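You operate a simulated robot arm through the tools that you are given. There is no shell and no other tool. Be economical: measure what you need, move in short steps, check, and stop when the job is done.

Carry out the task below with a simulated two-armed robot. There is one attempt and no reset: what you move stays moved.

JOB
Fit the film roll that the wrap card names and wrap the box on the turntable.
Fine: empty tube on the bench; film lever on, crank the card's turns, lever off.

The check looks at the end state, three seconds after you hand in, the way a careful person would. Anything else that was tipped, shoved, dropped, spilled or broken makes it a failure.

ROBOT AND FRAMES
Two 7-joint arms with fingered hands on one trunk, on a base that drives. Base frame: it is fixed to the floor where the robot stands at the start and does not move with it; the origin is under the middle of the robot, x ahead of it, y to its left, z up; the surface under the hand at the start is at about z = 850. Units: mm, rad, N and s.
The left shoulder is at the start at [21, 214, 1344], the right one opposite. With the tool pointing down near the work surface each hand reaches from about 100 to 560 mm from the robot's upright axis, wherever it stands, measured 20 degrees to its own side. Places, roughly: green film lever [500, 500, 1000]; light box [750, 3500, 1250]; roll cup [700, 0, 900]; top of the white packing bench [700, 1200, 800]; turntable crank [400, 0, 900]; wrap card [400, 300, 900]. Payload 3.3 kg a hand.
The TCP of each hand is the grasp point between the finger pads, 26 mm short of the fingertips. In the tool frame z runs along the fingers and y along their closing line. Largest opening 132 mm; the body of the gripper starts 73 mm behind the TCP. The gripper is a hand of 2 fingers: y runs from the thumb to the fingers, the wrist lies at [0, 0, -224] in the tool frame.
Orientation is that of the tool frame in the base frame, as [roll, pitch, yaw] about the fixed x, y, z axes, in that order (R = Rz(yaw) Ry(pitch) Rx(roll)). With the fingers straight down and closing along the base's y, the tool's x points along the base's -x, its y along +y and its z along -z.

CONTROLS
- The arms move only by the tool send_rows. It takes "left_moves", "right_moves" or both (then of equal length, played together; a hand with none holds still); each is a list of rows, each a list of 6 numbers: the shift along the tool's x, y, z in mm, then the turn, a rotation vector about the tool's x, y, z in degrees. In form: [[tx, ty, tz, rx, ry, rz], ...]. A call has 1 to 10 rows; each row shifts and turns the commanded pose from where the row before left it, along the tool's axes as they then stand. Rows are played at 5 a second. More than 50 mm and 0.15 rad between two rows, and nothing of the call is played. A pose out of reach is approached as far as the arm can. The call stops where the force on the tool passes 80 N (or 10 N more than at its start, if that is more) or the arm is blocked; 0.2 s more then pass. In this call time passes only in rows, and 0.2 s behind the last. It gives the time, the measured TCP pose, the force on the tool (base axes), the opening and the grip force at its end, in the units of the frame above (readings bear some noise), with the torque about the TCP (base axes, N m) and any sound that the robot's microphone picked up.
- Cameras (640 x 400 px; columns grow to the right, rows downward): "scene" is now at [89, 30.9, 1512.7]; the picture's right is [0.33, -0.94, 0.00], its down [-0.68, -0.24, -0.69] and it looks along [0.65, 0.23, -0.72] (base axes); focal length 267 px, centre (320, 200). "left" rides on the left gripper at [-66, -3, -99] in its tool frame; the picture's right is [0.04, -1.00, 0.00], its down [0.83, 0.03, -0.55] and it looks along [0.55, 0.02, 0.83] (tool axes); focal length 261 px, centre (320, 200). "right" rides on the right gripper at [65, -3, -99] in its tool frame; the picture's right is [0.04, 1.00, 0.00], its down [-0.83, 0.03, -0.55] and it looks along [-0.55, 0.02, 0.83] (tool axes); focal length 261 px, centre (320, 200). There is no depth. A picture from a camera that has moved, and an enlarged one, comes with that camera's place and axes in the base frame and with its lens. The place of the scene camera against the robot may be out by one fixed shift of up to 18 mm in any direction.
- camera(camera): a new picture of that camera. No time passes.
- raise_lower(by): slides the trunk up (or, below 0, down) by that many mm; the arms and the scene camera ride with it, the base frame stays. It gives what a move gives, with no picture.
- roll_base(legs): drives the robot by 1 to 6 legs, each [ahead, left, turn to the left] in mm, mm and rad, along the robot's own axes; the way and the turn of a leg run together, so that a leg with both is an arc; at most 1500 mm and 3.142 rad a leg. The arms and the cameras ride along, it lands a little off, and it stops where it bumps. It gives what a move gives.
- move_fingers(finger1, thumb_bend, hand): sets how far each is bent, from 0 (flat) to 1 (curled in); at 0.3 the hand is open as for a grip, at 0.7 the pads meet at the TCP. One left out holds its place. A second passes; each finger stops where it meets its share of the squeeze, and holds until it gets a number again. It is the only way to open and close the hand. It gives what a move gives, with no picture; readings hold the bend of each and the force on the fingers (four entries, about 0 where the hand has none), thumb and palm.
- pan_tilt(pan, tilt): turns the head with the scene camera to pan (to the left, within 1.501 rad either way) and tilt (down, from -0.506 to 1.204), counted from straight ahead of the robot. It gives what a move gives.
- inspect(camera, box): a new picture of the part [left, top, right, bottom] of that camera's present view, enlarged. No time passes.
- hand_in(): hands the job in; it is judged then, once.

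Work in short steps. Places have to be worked out from the pictures, the camera data and where the tool is seen: move nearer, look again, correct. Check each grasp and each placing, and mend what went wrong. You have 120 turns and 88 pictures in all, those below and enlarged ones among them. Open the grippers and draw the arms clear of the work before you hand the job in, unless the task says otherwise; then end with one line.

The tools are called after "Call:" by a JSON object that holds its "api" and its "payload". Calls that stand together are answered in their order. send_rows: Moves the arms, as the interface text tells. Its arguments: {"type":"object","properties":{"left_moves":{"type":"array"},"right_moves":{"type":"array"}},"required":[]} The other tools are called the same way: raise_lower (by) slides the trunk up or down; move_fingers (finger1, thumb_bend, hand) moves the fingers one by one; roll_base (legs) drives the base; pan_tilt (pan, tilt) turns the head that bears the scene camera; camera (camera) takes a picture; inspect (camera, box) takes an enlarged picture of a part of a camera's view; hand_in () hands the job in.

At the start:

```text
t: 0.0
left_ee_pos: [448.7, 344.1, 1222.4]
left_tool_rot: [3.141, -0.003, 3.141]
left_force: [0.0, 0.4, 0.1]
left_wrist_torque: [0.0, 0.01, -0.02]
left_grip_width: 131.7
left_grip_force: 0.0
left_shape: jaw
left_bend: [0.3, 0.3]
left_finger forces: [0.1, 0.0, 0.0, 0.0, 0.0, 0.0]
right_ee_pos: [345.0, -20.2, 1255.7]
right_tool_rot: [-3.139, 0.0, 3.141]
right_force: [-0.9, 0.3, -0.1]
right_wrist_torque: [0.05, -0.02, 0.02]
right_grip_width: 132.1
right_grip_force: 0.1
right_shape: jaw
right_bend: [0.3, 0.3]
right_finger forces: [0.1, 0.1, 0.0, 0.0, 0.0, 0.1]
trunk travel left (down, up): [-625.0, 136.0]
robot x, y, heading: [0.4, -1.1, -0.006]
head pan, tilt: [0.342, 0.806]
```

scene: 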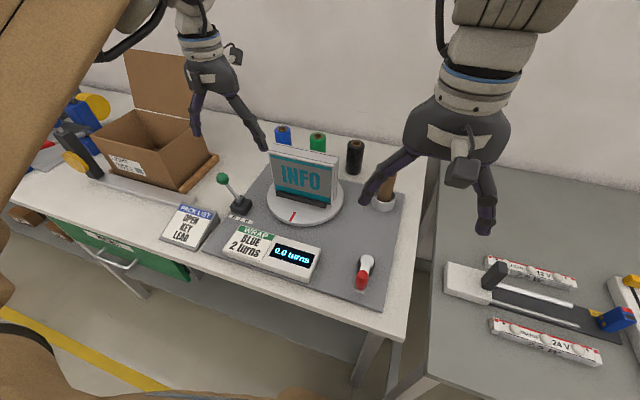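
right: 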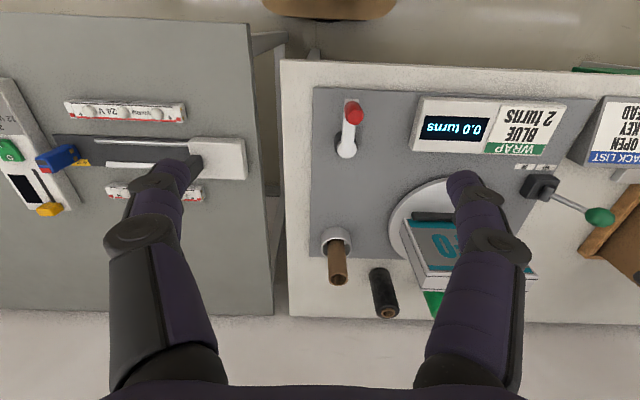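
left: 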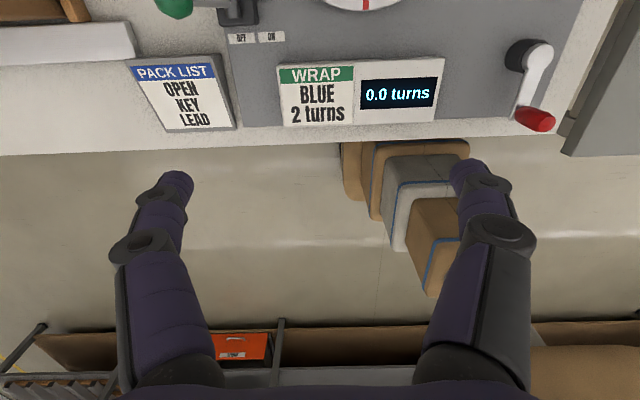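

The card names BLUE and 2 turns. The brown empty tube stands in the cup, and the blue, green and black rolls stand behind the turntable. I'll look down to see the bench edge and the robot's own base.

Call:
{"api": "pan_tilt", "payload": {"pan": 0, "tilt": 1.2}}

Call:
{"api": "camera", "payload": {"camera": "scene"}}

Call:
{"api": "pan_tilt", "payload": {"pan": 0.3, "tilt": 0.55}}

Call:
{"api": "camera", "payload": {"camera": "scene"}}

```text
t: 0.9
left_ee_pos: [448.0, 344.3, 1221.4]
left_tool_rot: [-3.141, -0.001, 3.14]
left_force: [0.3, -0.3, -0.1]
left_wrist_torque: [0.05, 0.02, 0.0]
left_grip_width: 132.0
left_grip_force: 0.0
left_shape: jaw
left_bend: [0.3, 0.3]
left_finger forces: [0.0, 0.0, 0.1, 0.0, 0.0, 0.0]
right_ee_pos: [344.8, -19.5, 1255.8]
right_tool_rot: [-3.14, 0.001, -3.141]
right_force: [0.2, -0.3, -0.2]
right_wrist_torque: [0.01, 0.01, -0.01]
right_grip_width: 131.7
right_grip_force: 0.1
right_shape: jaw
right_bend: [0.3, 0.3]
right_finger forces: [0.0, 0.1, 0.0, 0.0, 0.0, 0.0]
trunk travel left (down, up): [-625.0, 136.0]
robot x, y, heading: [-0.0, 1.3, 0.003]
head pan, tilt: [0.0, 1.201]
```

```text
84 pictures are left
camera scene: at [69.2, 4.1, 1485.6], right [0.0, -1.0, 0.0], down [-0.93, 0.0, -0.36], along [0.36, 0.0, -0.93], focal length 267 px, centre (320, 200)
```

scene: 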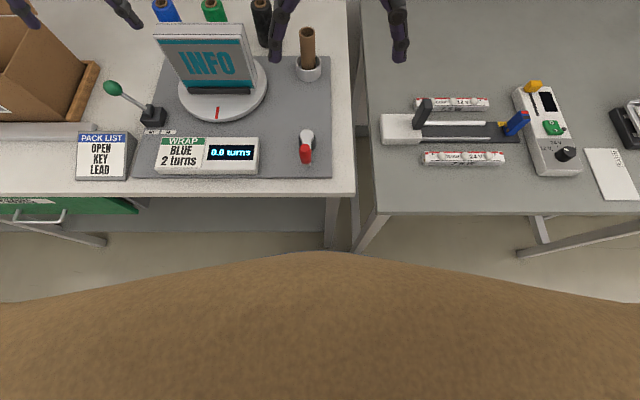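

```text
t: 1.9
left_ee_pos: [447.5, 344.2, 1222.0]
left_tool_rot: [-3.142, -0.002, -3.141]
left_force: [0.2, 0.1, -1.0]
left_wrist_torque: [-0.03, -0.02, -0.01]
left_grip_width: 131.9
left_grip_force: 0.0
left_shape: jaw
left_bend: [0.3, 0.3]
left_finger forces: [0.1, 0.0, 0.0, 0.0, 0.1, 0.0]
right_ee_pos: [345.1, -20.5, 1256.5]
right_tool_rot: [-3.141, 0.0, -3.141]
right_force: [0.3, 0.1, -0.4]
right_wrist_torque: [0.01, -0.02, -0.02]
right_grip_width: 132.1
right_grip_force: 0.1
right_shape: jaw
right_bend: [0.3, 0.3]
right_finger forces: [0.1, 0.1, 0.0, 0.1, 0.1, 0.0]
trunk travel left (down, up): [-625.0, 136.0]
robot x, y, heading: [-3.0, 2.0, -0.001]
head pan, tilt: [0.3, 0.55]
```

```text
83 pictures are left
camera scene: at [99.1, 30.5, 1534.6], right [0.3, -0.96, 0.0], down [-0.5, -0.15, -0.85], along [0.81, 0.25, -0.52], focal length 267 px, centre (320, 200)
```

scene: 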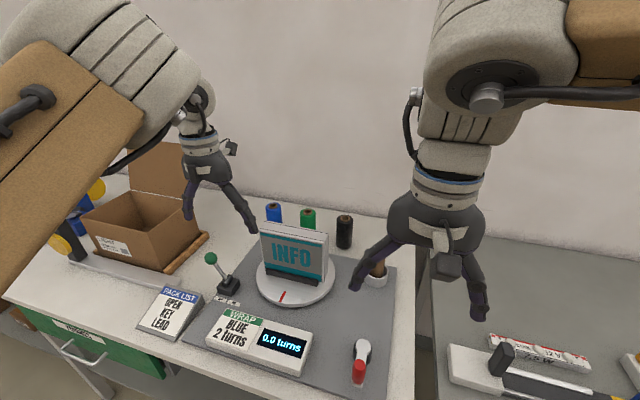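

The rolls look to be at x≈860, so I'll have to drive nearer. The left hand's camera looks back, so I'll check there how far the base front is from the bench.

Call:
{"api": "inspect", "payload": {"camera": "left", "box": [300, 100, 500, 320]}}

```text
1.82 times, centred on (400, 210) of left
camera zoom: at [514.1, 341.9, 1323.0], right [-0.04, -1.0, 0.0], down [-0.83, 0.03, 0.55], along [-0.55, 0.02, -0.83], focal length 474 px, centre (174, 182)
```

zoom: 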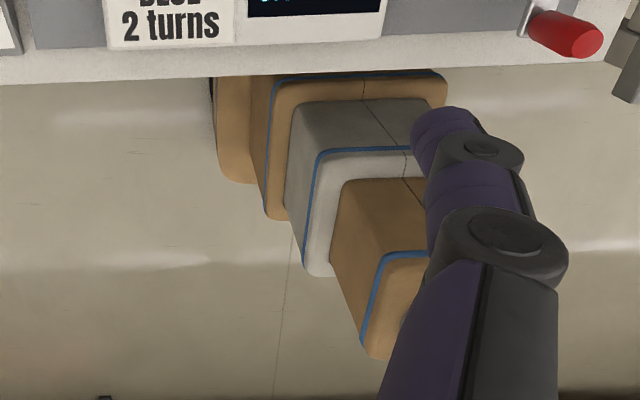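

The picture doesn't show exactly where the base front is. I'll drive ahead a little, gently, and watch for a bump.

Call:
{"api": "roll_base", "payload": {"legs": [[50, 0, 0]]}}

```text
t: 2.8
left_ee_pos: [500.1, 345.2, 1221.9]
left_tool_rot: [-3.14, -0.003, -3.141]
left_force: [0.7, 0.7, 0.1]
left_wrist_torque: [-0.01, 0.03, -0.04]
left_grip_width: 132.0
left_grip_force: 0.1
left_shape: jaw
left_bend: [0.3, 0.3]
left_finger forces: [0.1, 0.1, 0.0, 0.0, 0.0, 0.0]
right_ee_pos: [398.2, -19.2, 1254.7]
right_tool_rot: [-3.14, -0.002, 3.141]
right_force: [0.3, 0.7, 0.1]
right_wrist_torque: [-0.03, 0.05, -0.04]
right_grip_width: 131.9
right_grip_force: 0.0
right_shape: jaw
right_bend: [0.3, 0.3]
right_finger forces: [0.0, 0.0, 0.0, 0.1, 0.0, 0.1]
trunk travel left (down, up): [-625.0, 136.0]
robot x, y, heading: [50.9, 0.8, 0.005]
head pan, tilt: [0.3, 0.55]
```

No bump. I'll slide left so that both arms cover the whole job, then ahead a little more.

Call:
{"api": "roll_base", "payload": {"legs": [[0, 190, 0], [30, 0, 0]]}}

Call:
{"api": "camera", "payload": {"camera": "left"}}

Call:
{"api": "camera", "payload": {"camera": "right"}}

```text
t: 4.8
left_ee_pos: [529.1, 535.7, 1222.9]
left_tool_rot: [-3.141, -0.002, 3.141]
left_force: [-0.1, 0.3, 0.1]
left_wrist_torque: [-0.01, 0.02, 0.04]
left_grip_width: 132.0
left_grip_force: 0.1
left_shape: jaw
left_bend: [0.3, 0.3]
left_finger forces: [0.0, 0.1, 0.0, 0.0, 0.0, 0.0]
right_ee_pos: [425.4, 171.6, 1254.9]
right_tool_rot: [-3.141, -0.001, -3.141]
right_force: [0.5, -0.3, 0.6]
right_wrist_torque: [-0.01, 0.02, -0.01]
right_grip_width: 132.0
right_grip_force: 0.0
right_shape: jaw
right_bend: [0.3, 0.3]
right_finger forces: [0.0, 0.0, 0.1, 0.1, 0.0, 0.1]
trunk travel left (down, up): [-625.0, 136.0]
robot x, y, heading: [80.8, 190.5, 0.002]
head pan, tilt: [0.3, 0.55]
```

```text
81 pictures are left
camera left: at [594.8, 533.2, 1322.7], right [-0.04, -1.0, 0.0], down [-0.83, 0.03, 0.55], along [-0.55, 0.02, -0.83], focal length 261 px, centre (320, 200)
```

left: 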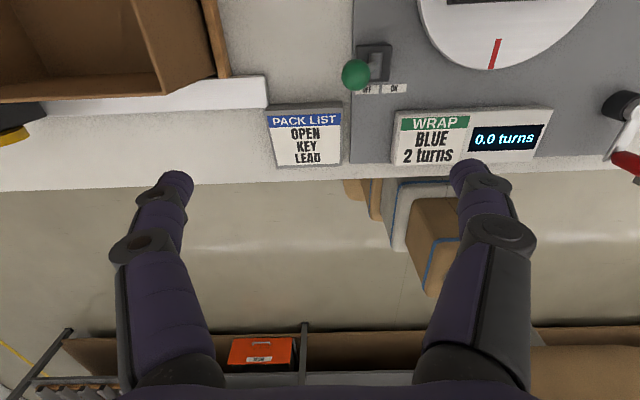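

```text
80 pictures are left
camera right: at [359.6, 169.5, 1354.5], right [-0.04, 1.0, 0.0], down [0.83, 0.03, 0.55], along [0.55, 0.02, -0.83], focal length 261 px, centre (320, 200)
```

right: 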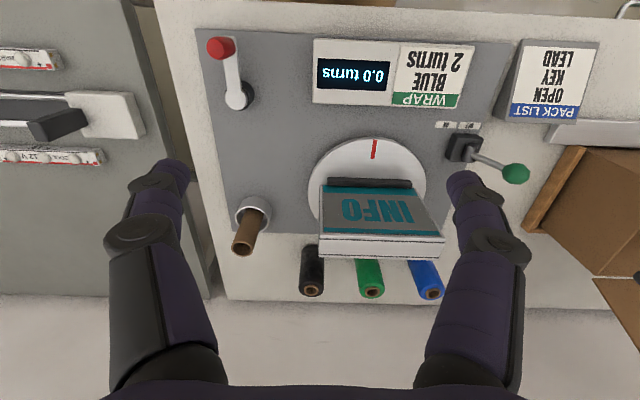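

From two right-camera views I get: cup at about (705, 33) with its top at z≈890, tube top at z≈990, blue roll at about (862, 448) with its top at z≈968. The right hand will take the tube, so I'll tilt it forward and slide it to y≈33, still high up.

Call:
{"api": "send_rows", "payload": {"right_moves": [[0, -28, 0, 0, -8, 0], [0, -28, 0, 0, -8, 0], [0, -28, 0, 0, -8, 0], [0, -28, 0, 0, -8, 0], [0, -27, 0, 0, -8, 0]]}}

Call:
{"api": "camera", "payload": {"camera": "right"}}

Call:
{"api": "pan_tilt", "payload": {"pan": 0.0, "tilt": 0.75}}

Call:
{"api": "camera", "payload": {"camera": "scene"}}

```text
t: 6.0
left_ee_pos: [526.3, 536.6, 1223.1]
left_tool_rot: [-3.14, 0.001, -3.141]
left_force: [-0.4, -0.6, 0.6]
left_wrist_torque: [-0.04, -0.04, 0.01]
left_grip_width: 131.8
left_grip_force: 0.1
left_shape: jaw
left_bend: [0.3, 0.3]
left_finger forces: [0.0, 0.0, 0.0, 0.1, 0.1, 0.0]
right_ee_pos: [422.2, 32.9, 1257.4]
right_tool_rot: [3.141, 0.704, 3.141]
right_force: [-0.8, 0.7, -0.7]
right_wrist_torque: [-0.04, -0.08, 0.03]
right_grip_width: 131.8
right_grip_force: 0.1
right_shape: jaw
right_bend: [0.3, 0.3]
right_finger forces: [0.1, 0.1, 0.0, 0.0, 0.0, 0.1]
trunk travel left (down, up): [-625.0, 136.0]
robot x, y, heading: [79.4, 190.0, 0.003]
head pan, tilt: [0.3, 0.55]
```

```text
79 pictures are left
camera right: at [307.7, 30.8, 1290.8], right [-0.03, 1.0, -0.03], down [0.28, 0.03, 0.96], along [0.96, 0.02, -0.28], focal length 261 px, centre (320, 200)
```

right: 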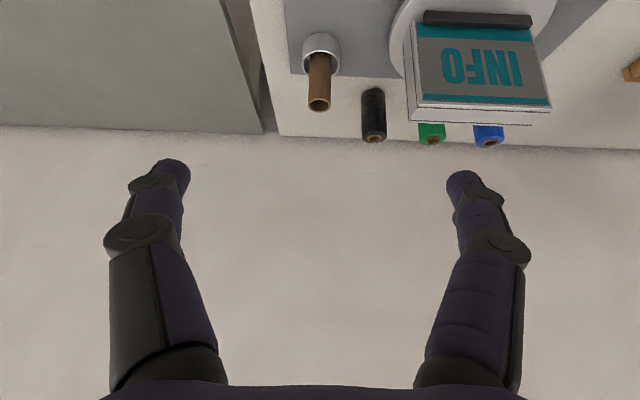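

```text
t: 6.8
left_ee_pos: [527.1, 537.1, 1223.5]
left_tool_rot: [-3.141, -0.002, 3.141]
left_force: [-0.8, -0.1, -0.7]
left_wrist_torque: [-0.04, 0.0, -0.03]
left_grip_width: 132.0
left_grip_force: 0.1
left_shape: jaw
left_bend: [0.3, 0.3]
left_finger forces: [0.0, 0.0, 0.1, 0.0, 0.0, 0.1]
right_ee_pos: [424.2, 33.5, 1256.3]
right_tool_rot: [-3.141, 0.697, 3.141]
right_force: [-1.4, -1.1, -0.2]
right_wrist_torque: [0.0, 0.03, 0.02]
right_grip_width: 131.8
right_grip_force: 0.2
right_shape: jaw
right_bend: [0.3, 0.3]
right_finger forces: [0.0, 0.0, 0.0, 0.1, 0.0, 0.0]
trunk travel left (down, up): [-625.0, 136.0]
robot x, y, heading: [82.3, 190.8, 0.001]
head pan, tilt: [0.0, 0.75]
```

```text
78 pictures are left
camera scene: at [176.4, 195.6, 1517.3], right [0.0, -1.0, 0.0], down [-0.68, 0.0, -0.73], along [0.73, 0.0, -0.68], focal length 267 px, centre (320, 200)
```

scene: 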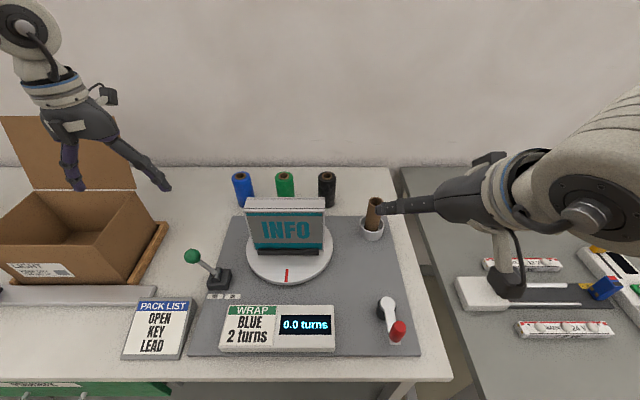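

The tube is vertical at about x≈707, y≈33, with its top at z≈992. I'll bring the right hand along its axis to a standoff about 150 mm short of it.

Call:
{"api": "send_rows", "payload": {"right_moves": [[-2.9, 0, 45, 0, 0, 0], [-2.9, 0, 45, 0, 0, 0], [-2.9, 0, 45, 0, 0, 0], [-2.9, 0, 45, 0, 0, 0], [-2.9, 0, 45, 0, 0, 0], [-2.9, 0, 45, 0, 0, 0]]}}

Call:
{"api": "camera", "payload": {"camera": "right"}}

```text
t: 8.2
left_ee_pos: [528.8, 536.3, 1221.5]
left_tool_rot: [3.142, -0.001, 3.141]
left_force: [0.1, 0.7, 0.6]
left_wrist_torque: [0.0, 0.02, -0.02]
left_grip_width: 131.9
left_grip_force: 0.0
left_shape: jaw
left_bend: [0.3, 0.3]
left_finger forces: [0.0, 0.1, 0.0, 0.0, 0.0, 0.1]
right_ee_pos: [614.0, 32.4, 1059.1]
right_tool_rot: [-3.139, 0.698, 3.141]
right_force: [0.2, -1.0, -0.6]
right_wrist_torque: [-0.01, 0.01, -0.01]
right_grip_width: 131.9
right_grip_force: 0.1
right_shape: jaw
right_bend: [0.3, 0.3]
right_finger forces: [0.0, 0.1, 0.1, 0.0, 0.0, 0.1]
trunk travel left (down, up): [-625.0, 136.0]
robot x, y, heading: [82.8, 194.1, 0.003]
head pan, tilt: [0.0, 0.75]
```

```text
77 pictures are left
camera right: at [499.5, 30.6, 1092.8], right [-0.03, 1.0, -0.03], down [0.28, 0.04, 0.96], along [0.96, 0.02, -0.28], focal length 261 px, centre (320, 200)
```

right: 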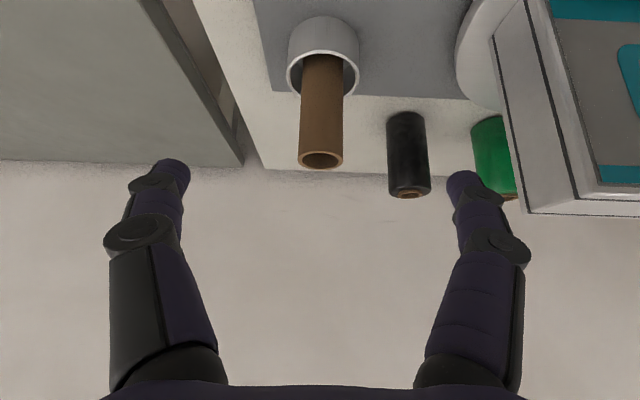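

The tube is lined up: x≈713, y≈34, about 40 mm across. I'll advance 151 mm along the tool and then close on it.

Call:
{"api": "send_rows", "payload": {"right_moves": [[-0.6, 0.5, 38, 0, 0, 0], [-0.6, 0.5, 38, 0, 0, 0], [-0.6, 0.5, 38, 0, 0, 0], [-0.6, 0.5, 37, 0, 0, 0]]}}

Call:
{"api": "camera", "payload": {"camera": "right"}}

```text
t: 9.2
left_ee_pos: [528.6, 534.8, 1223.2]
left_tool_rot: [-3.142, -0.002, 3.139]
left_force: [0.0, 0.9, -0.2]
left_wrist_torque: [0.03, -0.02, 0.0]
left_grip_width: 132.0
left_grip_force: 0.0
left_shape: jaw
left_bend: [0.3, 0.3]
left_finger forces: [0.1, 0.0, 0.1, 0.0, 0.0, 0.1]
right_ee_pos: [710.6, 34.6, 945.0]
right_tool_rot: [-3.141, 0.698, -3.14]
right_force: [-0.5, 0.3, -0.3]
right_wrist_torque: [-0.02, 0.0, -0.01]
right_grip_width: 132.0
right_grip_force: 0.0
right_shape: jaw
right_bend: [0.3, 0.3]
right_finger forces: [0.0, 0.1, 0.1, 0.0, 0.0, 0.0]
trunk travel left (down, up): [-625.0, 136.0]
robot x, y, heading: [83.8, 191.2, -0.001]
head pan, tilt: [0.0, 0.75]
```

```text
76 pictures are left
camera right: at [597.0, 32.7, 978.8], right [-0.03, 1.0, -0.03], down [0.28, 0.04, 0.96], along [0.96, 0.02, -0.28], focal length 261 px, centre (320, 200)
```

right: 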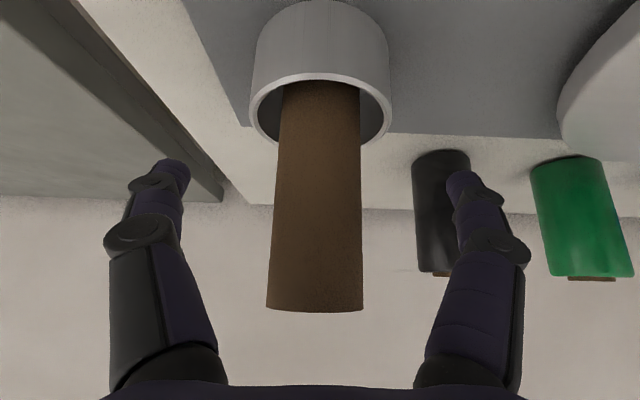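

The tube sits centred between the fingers at TCP depth. I'll close the fingers.

Call:
{"api": "move_fingers", "payload": {"hand": "right", "finger1": 0.7, "thumb_bend": 0.7}}

Call:
{"api": "camera", "payload": {"camera": "right"}}

```text
t: 10.2
left_ee_pos: [527.0, 535.6, 1223.9]
left_tool_rot: [-3.14, -0.003, -3.141]
left_force: [-0.4, -0.3, -0.2]
left_wrist_torque: [-0.04, 0.01, -0.01]
left_grip_width: 131.9
left_grip_force: 0.0
left_shape: jaw
left_bend: [0.3, 0.3]
left_finger forces: [0.0, 0.1, 0.0, 0.0, 0.0, 0.0]
right_ee_pos: [711.2, 34.2, 945.6]
right_tool_rot: [-3.139, 0.697, 3.141]
right_force: [0.1, 0.2, -0.2]
right_wrist_torque: [0.0, 0.01, -0.01]
right_grip_width: 35.3
right_grip_force: 10.6
right_shape: fingers
right_bend: [0.58, 0.65]
right_finger forces: [10.5, 0.0, 0.1, 0.1, 10.4, 0.1]
trunk travel left (down, up): [-625.0, 136.0]
robot x, y, heading: [78.7, 195.5, 0.007]
head pan, tilt: [0.0, 0.75]
```

```text
75 pictures are left
camera right: at [596.7, 32.0, 979.2], right [-0.03, 1.0, -0.03], down [0.28, 0.04, 0.96], along [0.96, 0.02, -0.28], focal length 261 px, centre (320, 200)
```

right: 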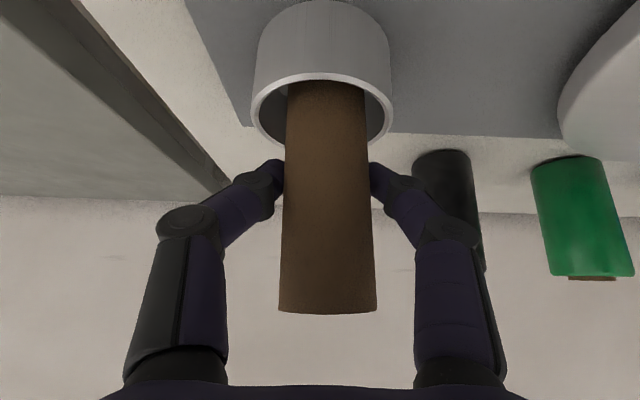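

The grip holds: 10 N, tube about 35 mm. I'll lift straight up 100 mm.

Call:
{"api": "send_rows", "payload": {"right_moves": [[-16.1, 0, -19.1, 0, 0, 0], [-16.1, 0, -19.1, 0, 0, 0], [-16.1, 0, -19.1, 0, 0, 0], [-16.1, 0, -19.1, 0, 0, 0]]}}

Call:
{"api": "camera", "payload": {"camera": "right"}}

Call:
{"api": "camera", "payload": {"camera": "scene"}}

```text
t: 11.2
left_ee_pos: [528.1, 535.7, 1222.9]
left_tool_rot: [-3.141, -0.001, -3.141]
left_force: [-0.7, -0.3, 0.0]
left_wrist_torque: [0.0, -0.02, 0.02]
left_grip_width: 131.9
left_grip_force: 0.0
left_shape: jaw
left_bend: [0.3, 0.3]
left_finger forces: [0.0, 0.0, 0.0, 0.1, 0.1, 0.0]
right_ee_pos: [710.4, 33.5, 1045.7]
right_tool_rot: [-3.139, 0.698, -3.14]
right_force: [-0.8, -0.1, 0.7]
right_wrist_torque: [-0.01, 0.01, 0.0]
right_grip_width: 35.4
right_grip_force: 10.6
right_shape: fingers
right_bend: [0.58, 0.65]
right_finger forces: [10.4, 0.0, 0.0, 0.0, 10.4, 0.0]
trunk travel left (down, up): [-625.0, 136.0]
robot x, y, heading: [82.8, 189.1, 0.002]
head pan, tilt: [0.0, 0.75]
```

```text
74 pictures are left
camera right: at [595.7, 32.1, 1079.7], right [-0.03, 1.0, -0.03], down [0.28, 0.04, 0.96], along [0.96, 0.02, -0.28], focal length 261 px, centre (320, 200)
```

right: 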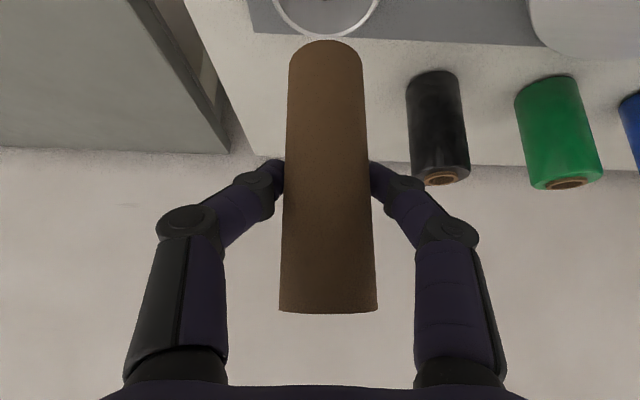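

```text
73 pictures are left
camera scene: at [175.8, 195.8, 1517.3], right [0.0, -1.0, 0.0], down [-0.68, 0.0, -0.73], along [0.73, 0.0, -0.68], focal length 267 px, centre (320, 200)
```

scene: 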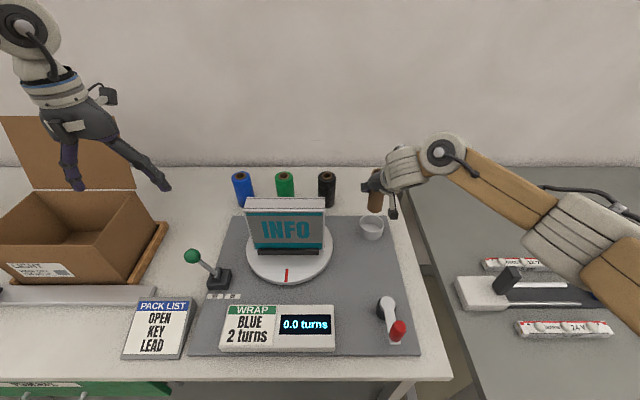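

The tube is free, about 122 mm long with its bottom 75 mm below the TCP. I'll stand it behind the cup at about (848, 22), clear of the black roll. To gain reach, I'll first raise both hands and then lower the trunk by the same kind of amount.

Call:
{"api": "send_rows", "payload": {"right_moves": [[-16.1, 2, -19.1, 0, 0, 0], [-16.1, -2, -19.1, 0, 0, 0], [-16.1, 0, -19.1, 0, 0, 0], [-16.1, 0, -19.1, 0, 0, 0]], "left_moves": [[0, 0, -20, 0, 0, 0], [0, 0, -20, 0, 0, 0], [0, 0, -20, 0, 0, 0], [0, 0, -20, 0, 0, 0]]}}

Call:
{"api": "raise_lower", "payload": {"by": -150}}

```text
t: 12.2
left_ee_pos: [528.4, 536.0, 1303.8]
left_tool_rot: [3.141, -0.002, 3.139]
left_force: [-1.2, 0.1, 0.4]
left_wrist_torque: [-0.02, 0.0, -0.01]
left_grip_width: 132.0
left_grip_force: 0.0
left_shape: jaw
left_bend: [0.3, 0.3]
left_finger forces: [0.1, 0.0, 0.0, 0.0, 0.0, 0.0]
right_ee_pos: [710.3, 35.6, 1145.8]
right_tool_rot: [-3.141, 0.699, 3.14]
right_force: [0.6, -0.3, -0.7]
right_wrist_torque: [-0.01, 0.0, 0.02]
right_grip_width: 35.4
right_grip_force: 10.7
right_shape: fingers
right_bend: [0.58, 0.65]
right_finger forces: [10.4, 0.0, 0.0, 0.1, 10.4, 0.0]
trunk travel left (down, up): [-625.0, 136.0]
robot x, y, heading: [80.6, 192.2, 0.002]
head pan, tilt: [0.0, 0.75]
```

```text
t: 13.9
left_ee_pos: [528.1, 535.7, 1152.1]
left_tool_rot: [3.141, -0.001, 3.141]
left_force: [-0.8, -0.4, 1.3]
left_wrist_torque: [0.0, -0.02, -0.01]
left_grip_width: 131.8
left_grip_force: 0.0
left_shape: jaw
left_bend: [0.3, 0.3]
left_finger forces: [0.1, 0.0, 0.0, 0.0, 0.0, 0.0]
right_ee_pos: [710.1, 34.7, 995.8]
right_tool_rot: [-3.139, 0.699, 3.14]
right_force: [0.3, 0.5, -0.8]
right_wrist_torque: [-0.02, 0.03, -0.03]
right_grip_width: 35.3
right_grip_force: 10.4
right_shape: fingers
right_bend: [0.58, 0.65]
right_finger forces: [10.4, 0.0, 0.0, 0.0, 10.4, 0.0]
trunk travel left (down, up): [-475.0, 286.0]
robot x, y, heading: [81.0, 192.9, -0.002]
head pan, tilt: [0.0, 0.75]
```

Now forward 138 mm and slightly right, keeping the height.

Call:
{"api": "send_rows", "payload": {"right_moves": [[-26.4, -3, 22.2, 0, 0, 0], [-26.4, -3, 22.2, 0, 0, 0], [-26.4, -3, 22.2, 0, 0, 0], [-26.4, -3, 22.2, 0, 0, 0]]}}

Call:
{"api": "camera", "payload": {"camera": "right"}}

```text
t: 14.9
left_ee_pos: [528.2, 536.4, 1150.9]
left_tool_rot: [3.141, -0.002, 3.141]
left_force: [0.1, -0.6, 1.2]
left_wrist_torque: [0.0, 0.03, -0.01]
left_grip_width: 131.7
left_grip_force: 0.0
left_shape: jaw
left_bend: [0.3, 0.3]
left_finger forces: [0.0, 0.1, 0.0, 0.0, 0.0, 0.0]
right_ee_pos: [796.8, 26.6, 1004.3]
right_tool_rot: [-3.141, 0.701, -3.14]
right_force: [0.5, 0.3, -0.4]
right_wrist_torque: [-0.01, 0.01, 0.0]
right_grip_width: 35.2
right_grip_force: 10.7
right_shape: fingers
right_bend: [0.58, 0.65]
right_finger forces: [10.2, 0.1, 0.0, 0.0, 10.2, 0.0]
right hand out of reach, approached as far as the arm can: row 3, 4
trunk travel left (down, up): [-475.0, 286.0]
robot x, y, heading: [80.7, 192.0, -0.003]
head pan, tilt: [0.0, 0.75]
```

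```text
72 pictures are left
camera right: at [682.8, 25.3, 1037.4], right [-0.03, 1.0, -0.03], down [0.28, 0.04, 0.96], along [0.96, 0.02, -0.28], focal length 261 px, centre (320, 200)
```

right: 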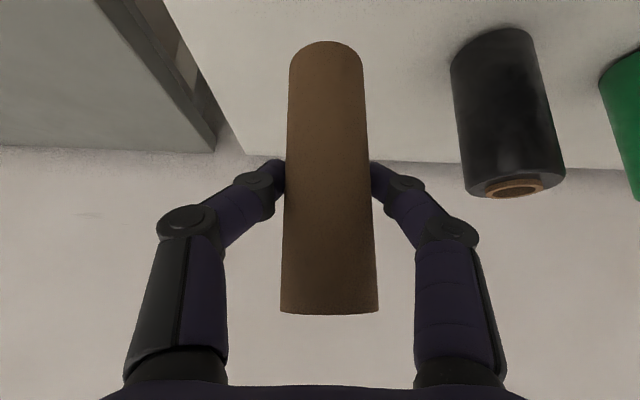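

The arm stops at x≈797, so I need about 45 mm more. I'll creep the base forward 45 mm; it stops if it touches anything.

Call:
{"api": "roll_base", "payload": {"legs": [[45, 0, 0]]}}

```text
t: 15.8
left_ee_pos: [576.0, 536.3, 1150.8]
left_tool_rot: [-3.14, -0.005, 3.14]
left_force: [0.6, -1.1, 0.5]
left_wrist_torque: [-0.02, 0.05, -0.01]
left_grip_width: 132.2
left_grip_force: 0.1
left_shape: jaw
left_bend: [0.3, 0.3]
left_finger forces: [0.0, 0.0, 0.0, 0.0, 0.1, 0.1]
right_ee_pos: [844.8, 26.5, 1003.6]
right_tool_rot: [-3.14, 0.699, -3.139]
right_force: [0.0, 0.1, -0.7]
right_wrist_torque: [0.03, 0.01, 0.0]
right_grip_width: 35.1
right_grip_force: 10.6
right_shape: fingers
right_bend: [0.58, 0.65]
right_finger forces: [10.2, 0.0, 0.0, 0.0, 10.2, 0.0]
trunk travel left (down, up): [-475.0, 286.0]
robot x, y, heading: [123.5, 192.7, 0.004]
head pan, tilt: [0.0, 0.75]
```

I'm at x=845. Lowering by the trunk keeps the tube's path straight: 50 mm first, then a look at the gap.

Call:
{"api": "raise_lower", "payload": {"by": -50}}

Call:
{"api": "camera", "payload": {"camera": "right"}}

Call:
{"api": "camera", "payload": {"camera": "scene"}}

```text
t: 16.8
left_ee_pos: [574.5, 535.6, 1103.6]
left_tool_rot: [3.141, -0.002, 3.14]
left_force: [-0.6, 0.0, 0.3]
left_wrist_torque: [-0.01, -0.02, 0.02]
left_grip_width: 131.8
left_grip_force: 0.0
left_shape: jaw
left_bend: [0.3, 0.3]
left_finger forces: [0.0, 0.0, 0.0, 0.0, 0.1, 0.0]
right_ee_pos: [843.8, 26.0, 954.3]
right_tool_rot: [-3.139, 0.702, -3.139]
right_force: [-0.7, -0.5, -0.2]
right_wrist_torque: [0.01, 0.0, -0.03]
right_grip_width: 35.3
right_grip_force: 10.5
right_shape: fingers
right_bend: [0.58, 0.65]
right_finger forces: [10.2, 0.1, 0.1, 0.0, 10.3, 0.1]
trunk travel left (down, up): [-425.0, 336.0]
robot x, y, heading: [124.6, 191.3, -0.003]
head pan, tilt: [0.0, 0.75]
```

```text
71 pictures are left
camera right: at [728.2, 24.2, 987.8], right [-0.03, 1.0, -0.03], down [0.28, 0.04, 0.96], along [0.96, 0.02, -0.28], focal length 261 px, centre (320, 200)
```

right: 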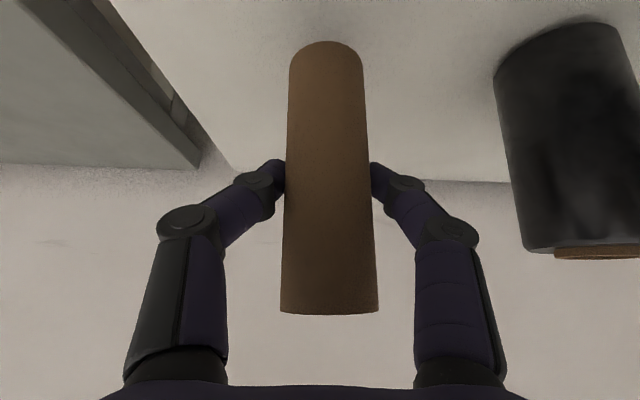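

```text
70 pictures are left
camera scene: at [233.3, 195.7, 1316.9], right [0.0, -1.0, 0.0], down [-0.68, 0.0, -0.73], along [0.73, 0.0, -0.68], focal length 267 px, centre (320, 200)
```

scene: 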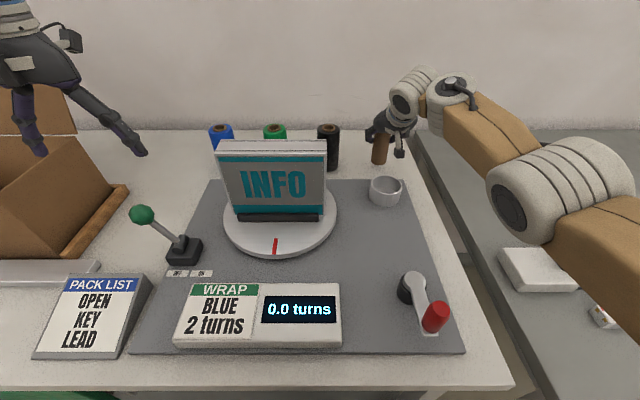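

The gap looks like 5 to 20 mm. I'll lower in small steps and watch the force.

Call:
{"api": "raise_lower", "payload": {"by": -10}}

Call:
{"api": "raise_lower", "payload": {"by": -6}}

Call:
{"api": "inspect", "payload": {"camera": "right", "box": [220, 0, 420, 125]}}

```text
t: 17.4
left_ee_pos: [573.9, 535.8, 1093.4]
left_tool_rot: [-3.14, -0.003, 3.139]
left_force: [-0.1, -0.2, -0.4]
left_wrist_torque: [0.02, -0.02, 0.03]
left_grip_width: 131.9
left_grip_force: 0.0
left_shape: jaw
left_bend: [0.3, 0.3]
left_finger forces: [0.0, 0.0, 0.1, 0.1, 0.0, 0.1]
right_ee_pos: [842.1, 26.7, 944.4]
right_tool_rot: [-3.139, 0.703, -3.141]
right_force: [0.7, -0.9, -0.1]
right_wrist_torque: [0.0, -0.01, 0.03]
right_grip_width: 35.1
right_grip_force: 10.3
right_shape: fingers
right_bend: [0.58, 0.65]
right_finger forces: [10.3, 0.0, 0.0, 0.0, 10.1, 0.0]
trunk travel left (down, up): [-415.0, 346.0]
robot x, y, heading: [124.3, 190.2, -0.002]
head pan, tilt: [0.0, 0.75]
```

```text
t: 17.9
left_ee_pos: [574.2, 536.4, 1087.8]
left_tool_rot: [-3.141, -0.002, 3.14]
left_force: [0.7, 0.2, 0.3]
left_wrist_torque: [0.0, -0.04, 0.03]
left_grip_width: 132.1
left_grip_force: 0.1
left_shape: jaw
left_bend: [0.3, 0.3]
left_finger forces: [0.1, 0.0, 0.0, 0.0, 0.0, 0.0]
right_ee_pos: [843.0, 27.1, 937.8]
right_tool_rot: [-3.14, 0.704, -3.14]
right_force: [0.8, -0.3, -1.4]
right_wrist_torque: [0.0, 0.01, 0.03]
right_grip_width: 35.0
right_grip_force: 10.2
right_shape: fingers
right_bend: [0.58, 0.65]
right_finger forces: [10.3, 0.0, 0.1, 0.1, 10.2, 0.0]
trunk travel left (down, up): [-409.0, 352.0]
robot x, y, heading: [126.0, 191.2, -0.0]
head pan, tilt: [0.0, 0.75]
```

```text
3.20 times, centred on (320, 62) of right
camera zoom: at [728.2, 24.3, 971.6], right [-0.03, 1.0, -0.03], down [0.28, 0.04, 0.96], along [0.96, 0.02, -0.28], focal length 834 px, centre (320, 640)
```

zoom: 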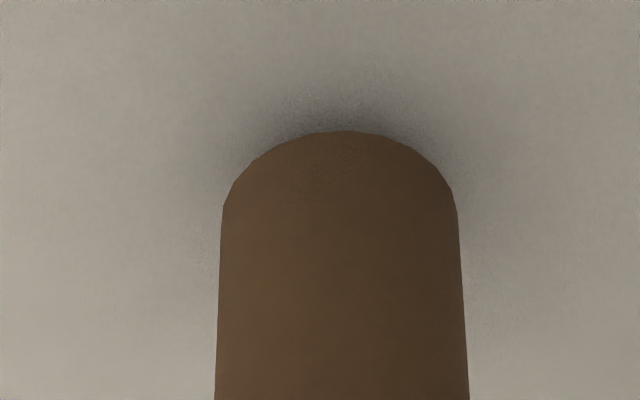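

Still no contact force, but the contact shadow is closing. I'll keep lowering in small steps.

Call:
{"api": "raise_lower", "payload": {"by": -5}}

Call:
{"api": "raise_lower", "payload": {"by": -3}}

Call:
{"api": "inspect", "payload": {"camera": "right", "box": [220, 0, 420, 125]}}

```text
t: 18.4
left_ee_pos: [573.4, 535.1, 1081.7]
left_tool_rot: [-3.141, -0.003, 3.141]
left_force: [0.0, 0.4, 0.1]
left_wrist_torque: [0.01, 0.0, 0.03]
left_grip_width: 132.0
left_grip_force: 0.1
left_shape: jaw
left_bend: [0.3, 0.3]
left_finger forces: [0.1, 0.0, 0.0, 0.0, 0.1, 0.1]
right_ee_pos: [841.9, 26.1, 934.1]
right_tool_rot: [-3.141, 0.704, -3.14]
right_force: [0.2, 0.0, -0.4]
right_wrist_torque: [0.01, -0.02, 0.0]
right_grip_width: 35.1
right_grip_force: 10.0
right_shape: fingers
right_bend: [0.58, 0.65]
right_finger forces: [10.2, 0.0, 0.0, 0.0, 10.1, 0.0]
trunk travel left (down, up): [-404.0, 357.0]
robot x, y, heading: [125.4, 194.2, -0.0]
head pan, tilt: [0.0, 0.75]
```

```text
t: 19.0
left_ee_pos: [574.4, 535.5, 1079.0]
left_tool_rot: [-3.141, 0.0, 3.141]
left_force: [-0.4, -0.4, -0.6]
left_wrist_torque: [-0.02, 0.01, 0.0]
left_grip_width: 131.9
left_grip_force: 0.2
left_shape: jaw
left_bend: [0.3, 0.3]
left_finger forces: [0.1, 0.0, 0.0, 0.0, 0.0, 0.0]
right_ee_pos: [843.0, 26.8, 930.2]
right_tool_rot: [-3.139, 0.704, -3.138]
right_force: [0.5, -0.4, -0.7]
right_wrist_torque: [0.03, -0.03, 0.02]
right_grip_width: 34.9
right_grip_force: 10.7
right_shape: fingers
right_bend: [0.58, 0.65]
right_finger forces: [10.1, 0.0, 0.1, 0.0, 10.1, 0.0]
trunk travel left (down, up): [-401.0, 360.0]
robot x, y, heading: [128.9, 193.4, -0.001]
head pan, tilt: [0.0, 0.75]
```

```text
3.20 times, centred on (320, 62) of right
camera zoom: at [728.3, 24.2, 963.5], right [-0.03, 1.0, -0.03], down [0.28, 0.04, 0.96], along [0.96, 0.02, -0.28], focal length 834 px, centre (320, 640)
```

zoom: 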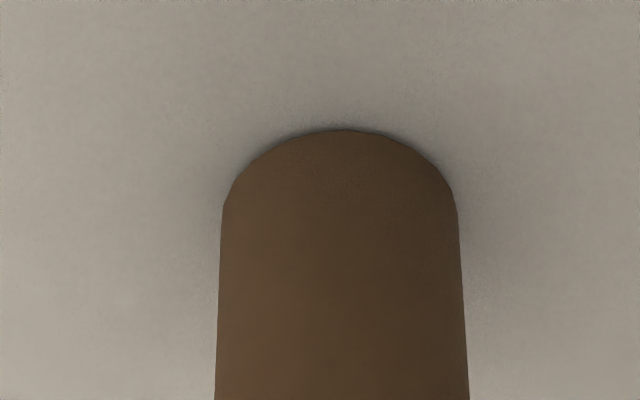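

Nearly touching. Two small steps more.

Call:
{"api": "raise_lower", "payload": {"by": -2}}

Call:
{"api": "raise_lower", "payload": {"by": -1.5}}

Call:
{"api": "inspect", "payload": {"camera": "right", "box": [220, 0, 420, 125]}}

```text
t: 19.5
left_ee_pos: [574.1, 535.0, 1075.8]
left_tool_rot: [3.141, -0.002, 3.139]
left_force: [0.9, -1.1, -0.5]
left_wrist_torque: [0.0, -0.01, 0.01]
left_grip_width: 131.9
left_grip_force: 0.0
left_shape: jaw
left_bend: [0.3, 0.3]
left_finger forces: [0.0, 0.0, 0.0, 0.1, 0.0, 0.0]
right_ee_pos: [841.7, 25.8, 927.6]
right_tool_rot: [-3.139, 0.703, -3.14]
right_force: [-0.6, -0.2, 1.5]
right_wrist_torque: [-0.01, -0.03, 0.0]
right_grip_width: 34.8
right_grip_force: 10.6
right_shape: fingers
right_bend: [0.58, 0.65]
right_finger forces: [10.2, 0.0, 0.0, 0.0, 10.4, 0.1]
trunk travel left (down, up): [-399.0, 362.0]
robot x, y, heading: [124.1, 190.1, 0.004]
head pan, tilt: [0.0, 0.75]
```

```text
t: 20.0
left_ee_pos: [573.2, 535.1, 1075.4]
left_tool_rot: [-3.141, -0.002, 3.14]
left_force: [-0.2, 0.5, 0.5]
left_wrist_torque: [0.0, 0.01, 0.01]
left_grip_width: 132.0
left_grip_force: 0.0
left_shape: jaw
left_bend: [0.3, 0.3]
left_finger forces: [0.0, 0.0, 0.1, 0.1, 0.0, 0.1]
right_ee_pos: [842.5, 26.8, 927.3]
right_tool_rot: [-3.139, 0.704, -3.141]
right_force: [1.3, -2.0, 5.1]
right_wrist_torque: [0.05, -0.1, -0.01]
right_grip_width: 35.3
right_grip_force: 11.2
right_shape: fingers
right_bend: [0.58, 0.65]
right_finger forces: [10.4, 0.1, 0.1, 0.0, 11.6, 0.0]
trunk travel left (down, up): [-398.0, 363.0]
robot x, y, heading: [124.3, 194.1, 0.001]
head pan, tilt: [0.0, 0.75]
```

```text
3.20 times, centred on (320, 62) of right
camera zoom: at [728.3, 24.2, 960.9], right [-0.03, 1.0, -0.03], down [0.28, 0.04, 0.96], along [0.96, 0.02, -0.28], focal length 834 px, centre (320, 640)
```

zoom: 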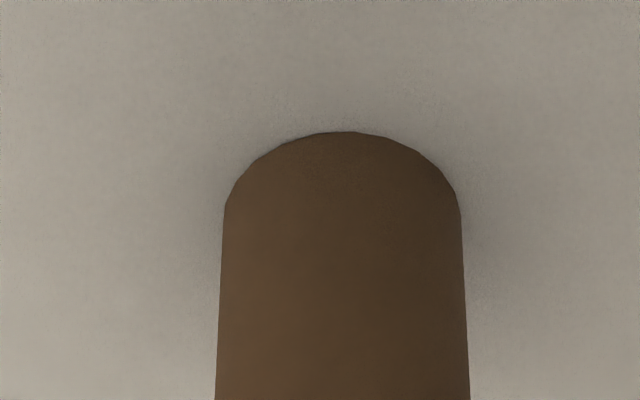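

Contact at 5 N, so the tube is standing on the bench. I'll release it.

Call:
{"api": "move_fingers", "payload": {"hand": "right", "finger1": 0.3, "thumb_bend": 0.3}}

Call:
{"api": "camera", "payload": {"camera": "right"}}

```text
t: 21.0
left_ee_pos: [573.5, 536.0, 1074.9]
left_tool_rot: [3.14, -0.001, 3.14]
left_force: [-0.5, -1.0, -0.6]
left_wrist_torque: [0.0, 0.0, -0.01]
left_grip_width: 132.1
left_grip_force: 0.0
left_shape: jaw
left_bend: [0.3, 0.3]
left_finger forces: [0.1, 0.0, 0.0, 0.1, 0.0, 0.0]
right_ee_pos: [842.2, 26.3, 925.1]
right_tool_rot: [-3.14, 0.702, -3.14]
right_force: [0.6, 0.2, -0.6]
right_wrist_torque: [0.0, -0.04, 0.01]
right_grip_width: 132.6
right_grip_force: 0.1
right_shape: fingers
right_bend: [0.3, 0.3]
right_finger forces: [0.1, 0.1, 0.1, 0.1, 0.0, 0.1]
trunk travel left (down, up): [-398.0, 363.0]
robot x, y, heading: [125.0, 194.3, 0.003]
head pan, tilt: [0.0, 0.75]
```

```text
66 pictures are left
camera right: at [728.4, 24.3, 959.9], right [-0.03, 1.0, -0.03], down [0.28, 0.04, 0.96], along [0.96, 0.02, -0.28], focal length 261 px, centre (320, 200)
```

right: 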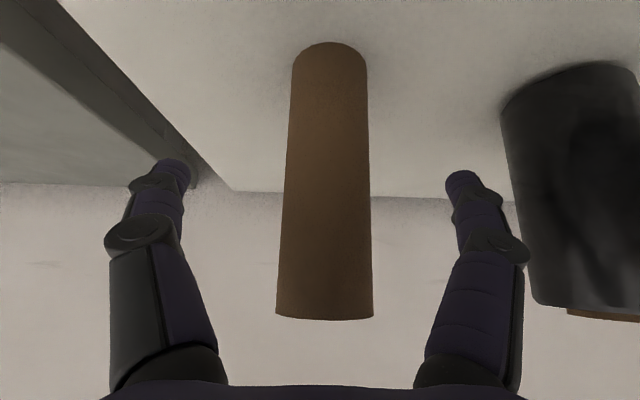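

The tube stands free. I'll back the right hand out along its axis.

Call:
{"api": "send_rows", "payload": {"right_moves": [[0, 0, -25, 0, 0, 0], [0, 0, -40, 0, 0, 0], [0, 0, -45, 0, 0, 0], [0, 0, -45, 0, 0, 0], [0, 0, -45, 0, 0, 0], [0, 0, -45, 0, 0, 0], [0, 0, -45, 0, 0, 0]]}}

Call:
{"api": "camera", "payload": {"camera": "right"}}

```text
t: 22.6
left_ee_pos: [572.9, 534.0, 1075.5]
left_tool_rot: [3.14, -0.001, 3.14]
left_force: [-0.1, 0.0, 0.0]
left_wrist_torque: [0.04, -0.01, -0.05]
left_grip_width: 131.8
left_grip_force: 0.0
left_shape: jaw
left_bend: [0.3, 0.3]
left_finger forces: [0.0, 0.1, 0.0, 0.0, 0.1, 0.0]
right_ee_pos: [707.3, 42.7, 1096.1]
right_tool_rot: [-3.139, 0.702, -3.136]
right_force: [0.7, 0.0, -0.6]
right_wrist_torque: [0.04, 0.03, 0.05]
right_grip_width: 133.5
right_grip_force: 0.1
right_shape: fingers
right_bend: [0.3, 0.3]
right_finger forces: [0.1, 0.0, 0.1, 0.1, 0.0, 0.0]
right hand out of reach, approached as far as the arm can: row 6, 7
trunk travel left (down, up): [-398.0, 363.0]
robot x, y, heading: [124.0, 193.0, -0.004]
head pan, tilt: [0.0, 0.75]
```

```text
65 pictures are left
camera right: at [592.7, 40.0, 1128.2], right [-0.03, 1.0, -0.03], down [0.28, 0.04, 0.96], along [0.96, 0.02, -0.28], focal length 261 px, centre (320, 200)
```

right: 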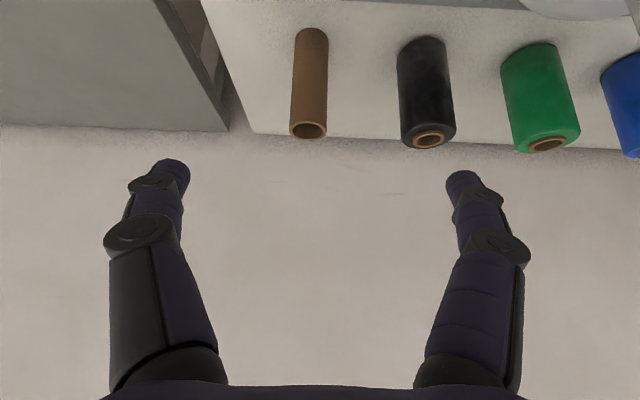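

The tube stands cleanly in line with the rolls. I put the lever knob at about (548, 498, 992), so the left arm must pass above it. I'll raise the trunk 80, creep 25 mm forward, then tilt the left hand forward while it's still high.

Call:
{"api": "raise_lower", "payload": {"by": 80}}

Call:
{"api": "roll_base", "payload": {"legs": [[25, 0, 0]]}}

Call:
{"api": "send_rows", "payload": {"left_moves": [[0, -14.5, 0, 0, -8, 0], [0, -14.5, 0, 0, -8, 0], [0, -14.5, 0, 0, -8, 0], [0, -14.5, 0, 0, -8, 0], [0, -14.5, 0, 0, -8, 0], [0, -14.5, 0, 0, -8, 0]]}}

Call:
{"api": "camera", "payload": {"camera": "left"}}

Call:
{"api": "camera", "payload": {"camera": "scene"}}

```text
t: 23.8
left_ee_pos: [574.4, 535.5, 1154.9]
left_tool_rot: [3.141, -0.001, 3.139]
left_force: [-0.6, -0.7, -0.4]
left_wrist_torque: [0.01, 0.0, 0.02]
left_grip_width: 131.9
left_grip_force: 0.1
left_shape: jaw
left_bend: [0.3, 0.3]
left_finger forces: [0.0, 0.1, 0.1, 0.1, 0.1, 0.0]
right_ee_pos: [707.4, 44.7, 1175.6]
right_tool_rot: [-3.14, 0.702, 3.142]
right_force: [0.2, -0.6, -0.3]
right_wrist_torque: [-0.04, 0.01, 0.02]
right_grip_width: 133.5
right_grip_force: 0.0
right_shape: fingers
right_bend: [0.3, 0.3]
right_finger forces: [0.1, 0.0, 0.0, 0.1, 0.0, 0.0]
trunk travel left (down, up): [-478.0, 283.0]
robot x, y, heading: [125.6, 193.1, 0.002]
head pan, tilt: [0.0, 0.75]
```

```text
t: 24.6
left_ee_pos: [601.3, 535.3, 1154.7]
left_tool_rot: [3.142, -0.003, 3.141]
left_force: [0.9, 0.2, 0.0]
left_wrist_torque: [-0.03, 0.01, 0.0]
left_grip_width: 132.0
left_grip_force: 0.1
left_shape: jaw
left_bend: [0.3, 0.3]
left_finger forces: [0.0, 0.0, 0.0, 0.0, 0.0, 0.0]
right_ee_pos: [734.3, 45.0, 1175.1]
right_tool_rot: [-3.14, 0.699, -3.14]
right_force: [-0.1, -0.4, -0.8]
right_wrist_torque: [-0.05, 0.0, -0.01]
right_grip_width: 133.3
right_grip_force: 0.1
right_shape: fingers
right_bend: [0.3, 0.3]
right_finger forces: [0.0, 0.0, 0.0, 0.1, 0.0, 0.1]
trunk travel left (down, up): [-478.0, 283.0]
robot x, y, heading: [151.9, 189.0, -0.004]
head pan, tilt: [0.0, 0.75]
```

```text
t: 26.0
left_ee_pos: [604.7, 497.2, 1159.0]
left_tool_rot: [-3.139, 0.838, 3.139]
left_force: [-0.1, 0.4, -0.5]
left_wrist_torque: [0.02, 0.01, -0.02]
left_grip_width: 132.1
left_grip_force: 0.1
left_shape: jaw
left_bend: [0.3, 0.3]
left_finger forces: [0.0, 0.0, 0.1, 0.1, 0.0, 0.1]
left hand out of reach, approached as far as the arm can: row 4, 5, 6
right_ee_pos: [732.3, 44.1, 1174.7]
right_tool_rot: [-3.14, 0.703, -3.139]
right_force: [0.5, 1.0, -0.4]
right_wrist_torque: [0.01, 0.05, -0.01]
right_grip_width: 133.3
right_grip_force: 0.1
right_shape: fingers
right_bend: [0.3, 0.3]
right_finger forces: [0.0, 0.0, 0.0, 0.1, 0.0, 0.1]
trunk travel left (down, up): [-478.0, 283.0]
robot x, y, heading: [148.3, 189.2, -0.002]
head pan, tilt: [0.0, 0.75]
```

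```text
64 pictures are left
camera left: at [575.5, 494.6, 1275.3], right [-0.03, -1.0, -0.03], down [-0.97, 0.04, -0.25], along [0.25, 0.02, -0.97], focal length 261 px, centre (320, 200)
```

left: 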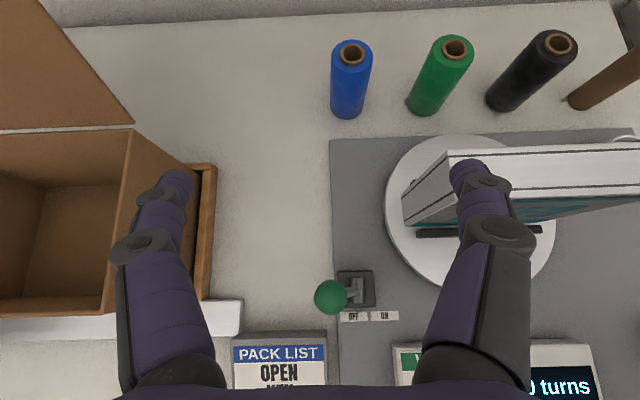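

```text
63 pictures are left
camera scene: at [253.3, 195.8, 1369.6], right [0.0, -1.0, 0.0], down [-0.68, 0.0, -0.73], along [0.73, 0.0, -0.68], focal length 267 px, centre (320, 200)
```

scene: 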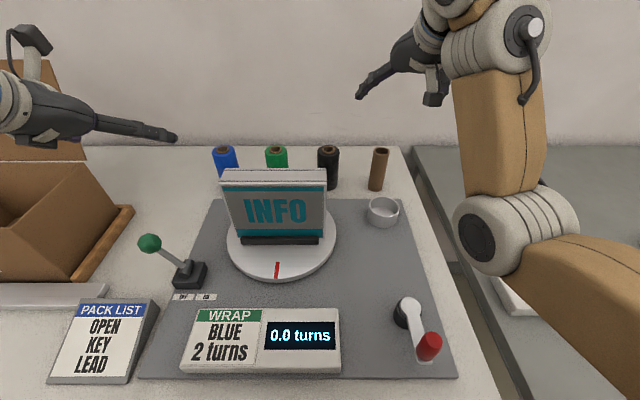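

The view is clear: blue roll centre ≈(865, 449), and the box's left edge is at y≈375. I'll advance to a standoff on a line slightly left (y≈488) to clear the box.

Call:
{"api": "send_rows", "payload": {"left_moves": [[-1.8, 14, 43.3, 0, 0, 0], [-1.8, 13, 43.3, 0, 0, 0], [-1.8, 13, 43.3, 0, 0, 0], [-1.8, 0, 43.3, 0, 0, 0], [-1.8, 0, 43.3, 0, 0, 0]]}}

Call:
{"api": "camera", "payload": {"camera": "left"}}

Call:
{"api": "camera", "payload": {"camera": "scene"}}

```text
t: 27.2
left_ee_pos: [773.1, 545.4, 1022.8]
left_tool_rot: [-3.127, 0.839, -3.117]
left_force: [0.3, 0.2, -0.1]
left_wrist_torque: [-0.02, 0.0, -0.03]
left_grip_width: 131.7
left_grip_force: 0.0
left_shape: jaw
left_bend: [0.3, 0.3]
left_finger forces: [0.1, 0.0, 0.0, 0.0, 0.0, 0.1]
right_ee_pos: [735.0, 44.5, 1176.0]
right_tool_rot: [3.141, 0.701, -3.14]
right_force: [0.5, 0.2, 0.2]
right_wrist_torque: [-0.01, 0.04, -0.02]
right_grip_width: 133.3
right_grip_force: 0.1
right_shape: fingers
right_bend: [0.3, 0.3]
right_finger forces: [0.0, 0.0, 0.0, 0.0, 0.0, 0.0]
trunk travel left (down, up): [-478.0, 283.0]
robot x, y, heading: [151.5, 191.2, 0.001]
head pan, tilt: [0.0, 0.75]
```

```text
62 pictures are left
camera left: at [744.2, 543.4, 1138.0], right [-0.01, -1.0, -0.02], down [-0.97, 0.02, -0.25], along [0.25, 0.02, -0.97], focal length 261 px, centre (320, 200)
```

left: 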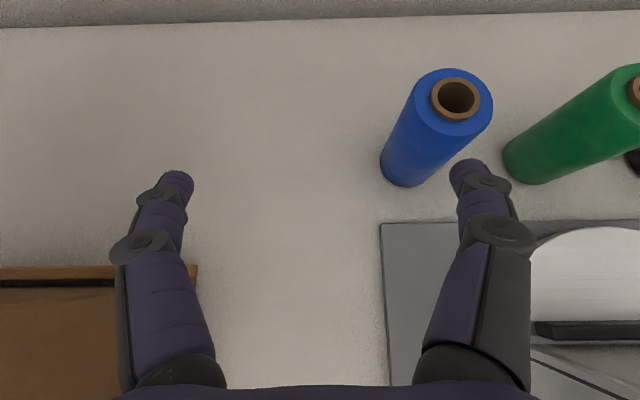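

```text
61 pictures are left
camera scene: at [254.7, 195.9, 1369.4], right [0.0, -1.0, 0.0], down [-0.68, 0.0, -0.73], along [0.73, 0.0, -0.68], focal length 267 px, centre (320, 200)
```

scene: 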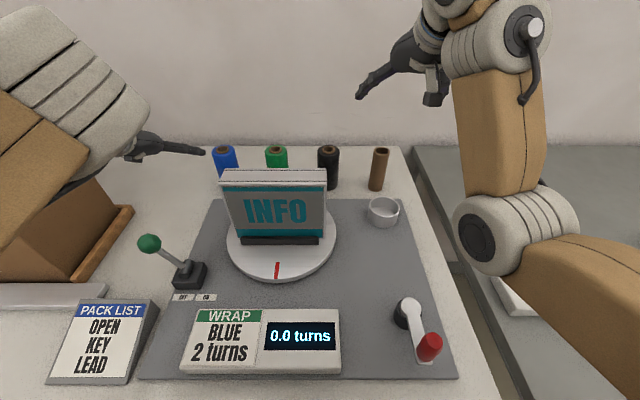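

The hand is at y=545, so the roll (863, 448) lies 97 mm to its right. I'll shift sideways first, in front of the roll.

Call:
{"api": "send_rows", "payload": {"left_moves": [[0, -33, 0, 0, 0, 0], [0, -33, 0, 0, 0, 0], [0, -31, 0, 0, 0, 0]]}}

Call:
{"api": "camera", "payload": {"camera": "left"}}

```text
t: 28.0
left_ee_pos: [783.4, 481.1, 1017.8]
left_tool_rot: [-3.096, 0.827, -3.064]
left_force: [-0.1, 0.6, -0.3]
left_wrist_torque: [0.02, 0.01, 0.02]
left_grip_width: 132.1
left_grip_force: 0.0
left_shape: jaw
left_bend: [0.3, 0.3]
left_finger forces: [0.1, 0.0, 0.0, 0.1, 0.1, 0.1]
left hand out of reach, approached as far as the arm can: row 3
right_ee_pos: [733.0, 44.1, 1175.6]
right_tool_rot: [-3.141, 0.701, 3.142]
right_force: [-0.8, -0.3, -0.3]
right_wrist_torque: [0.0, 0.03, 0.02]
right_grip_width: 133.4
right_grip_force: 0.1
right_shape: fingers
right_bend: [0.3, 0.3]
right_finger forces: [0.0, 0.1, 0.1, 0.0, 0.0, 0.0]
trunk travel left (down, up): [-478.0, 283.0]
robot x, y, heading: [151.4, 187.5, -0.0]
head pan, tilt: [0.0, 0.75]
```

```text
60 pictures are left
camera left: at [754.5, 480.9, 1134.3], right [0.02, -1.0, 0.0], down [-0.97, -0.02, -0.24], along [0.24, 0.0, -0.97], focal length 261 px, centre (320, 200)
```

left: 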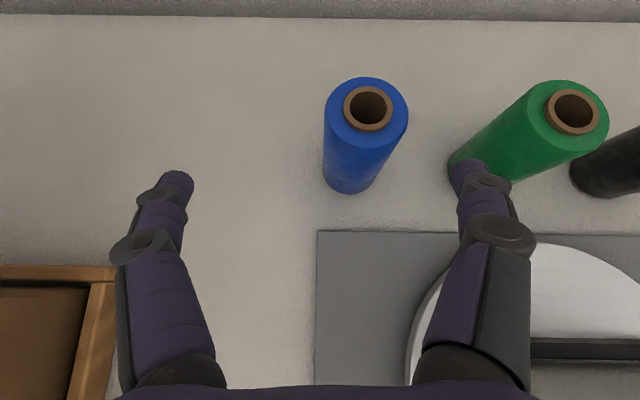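

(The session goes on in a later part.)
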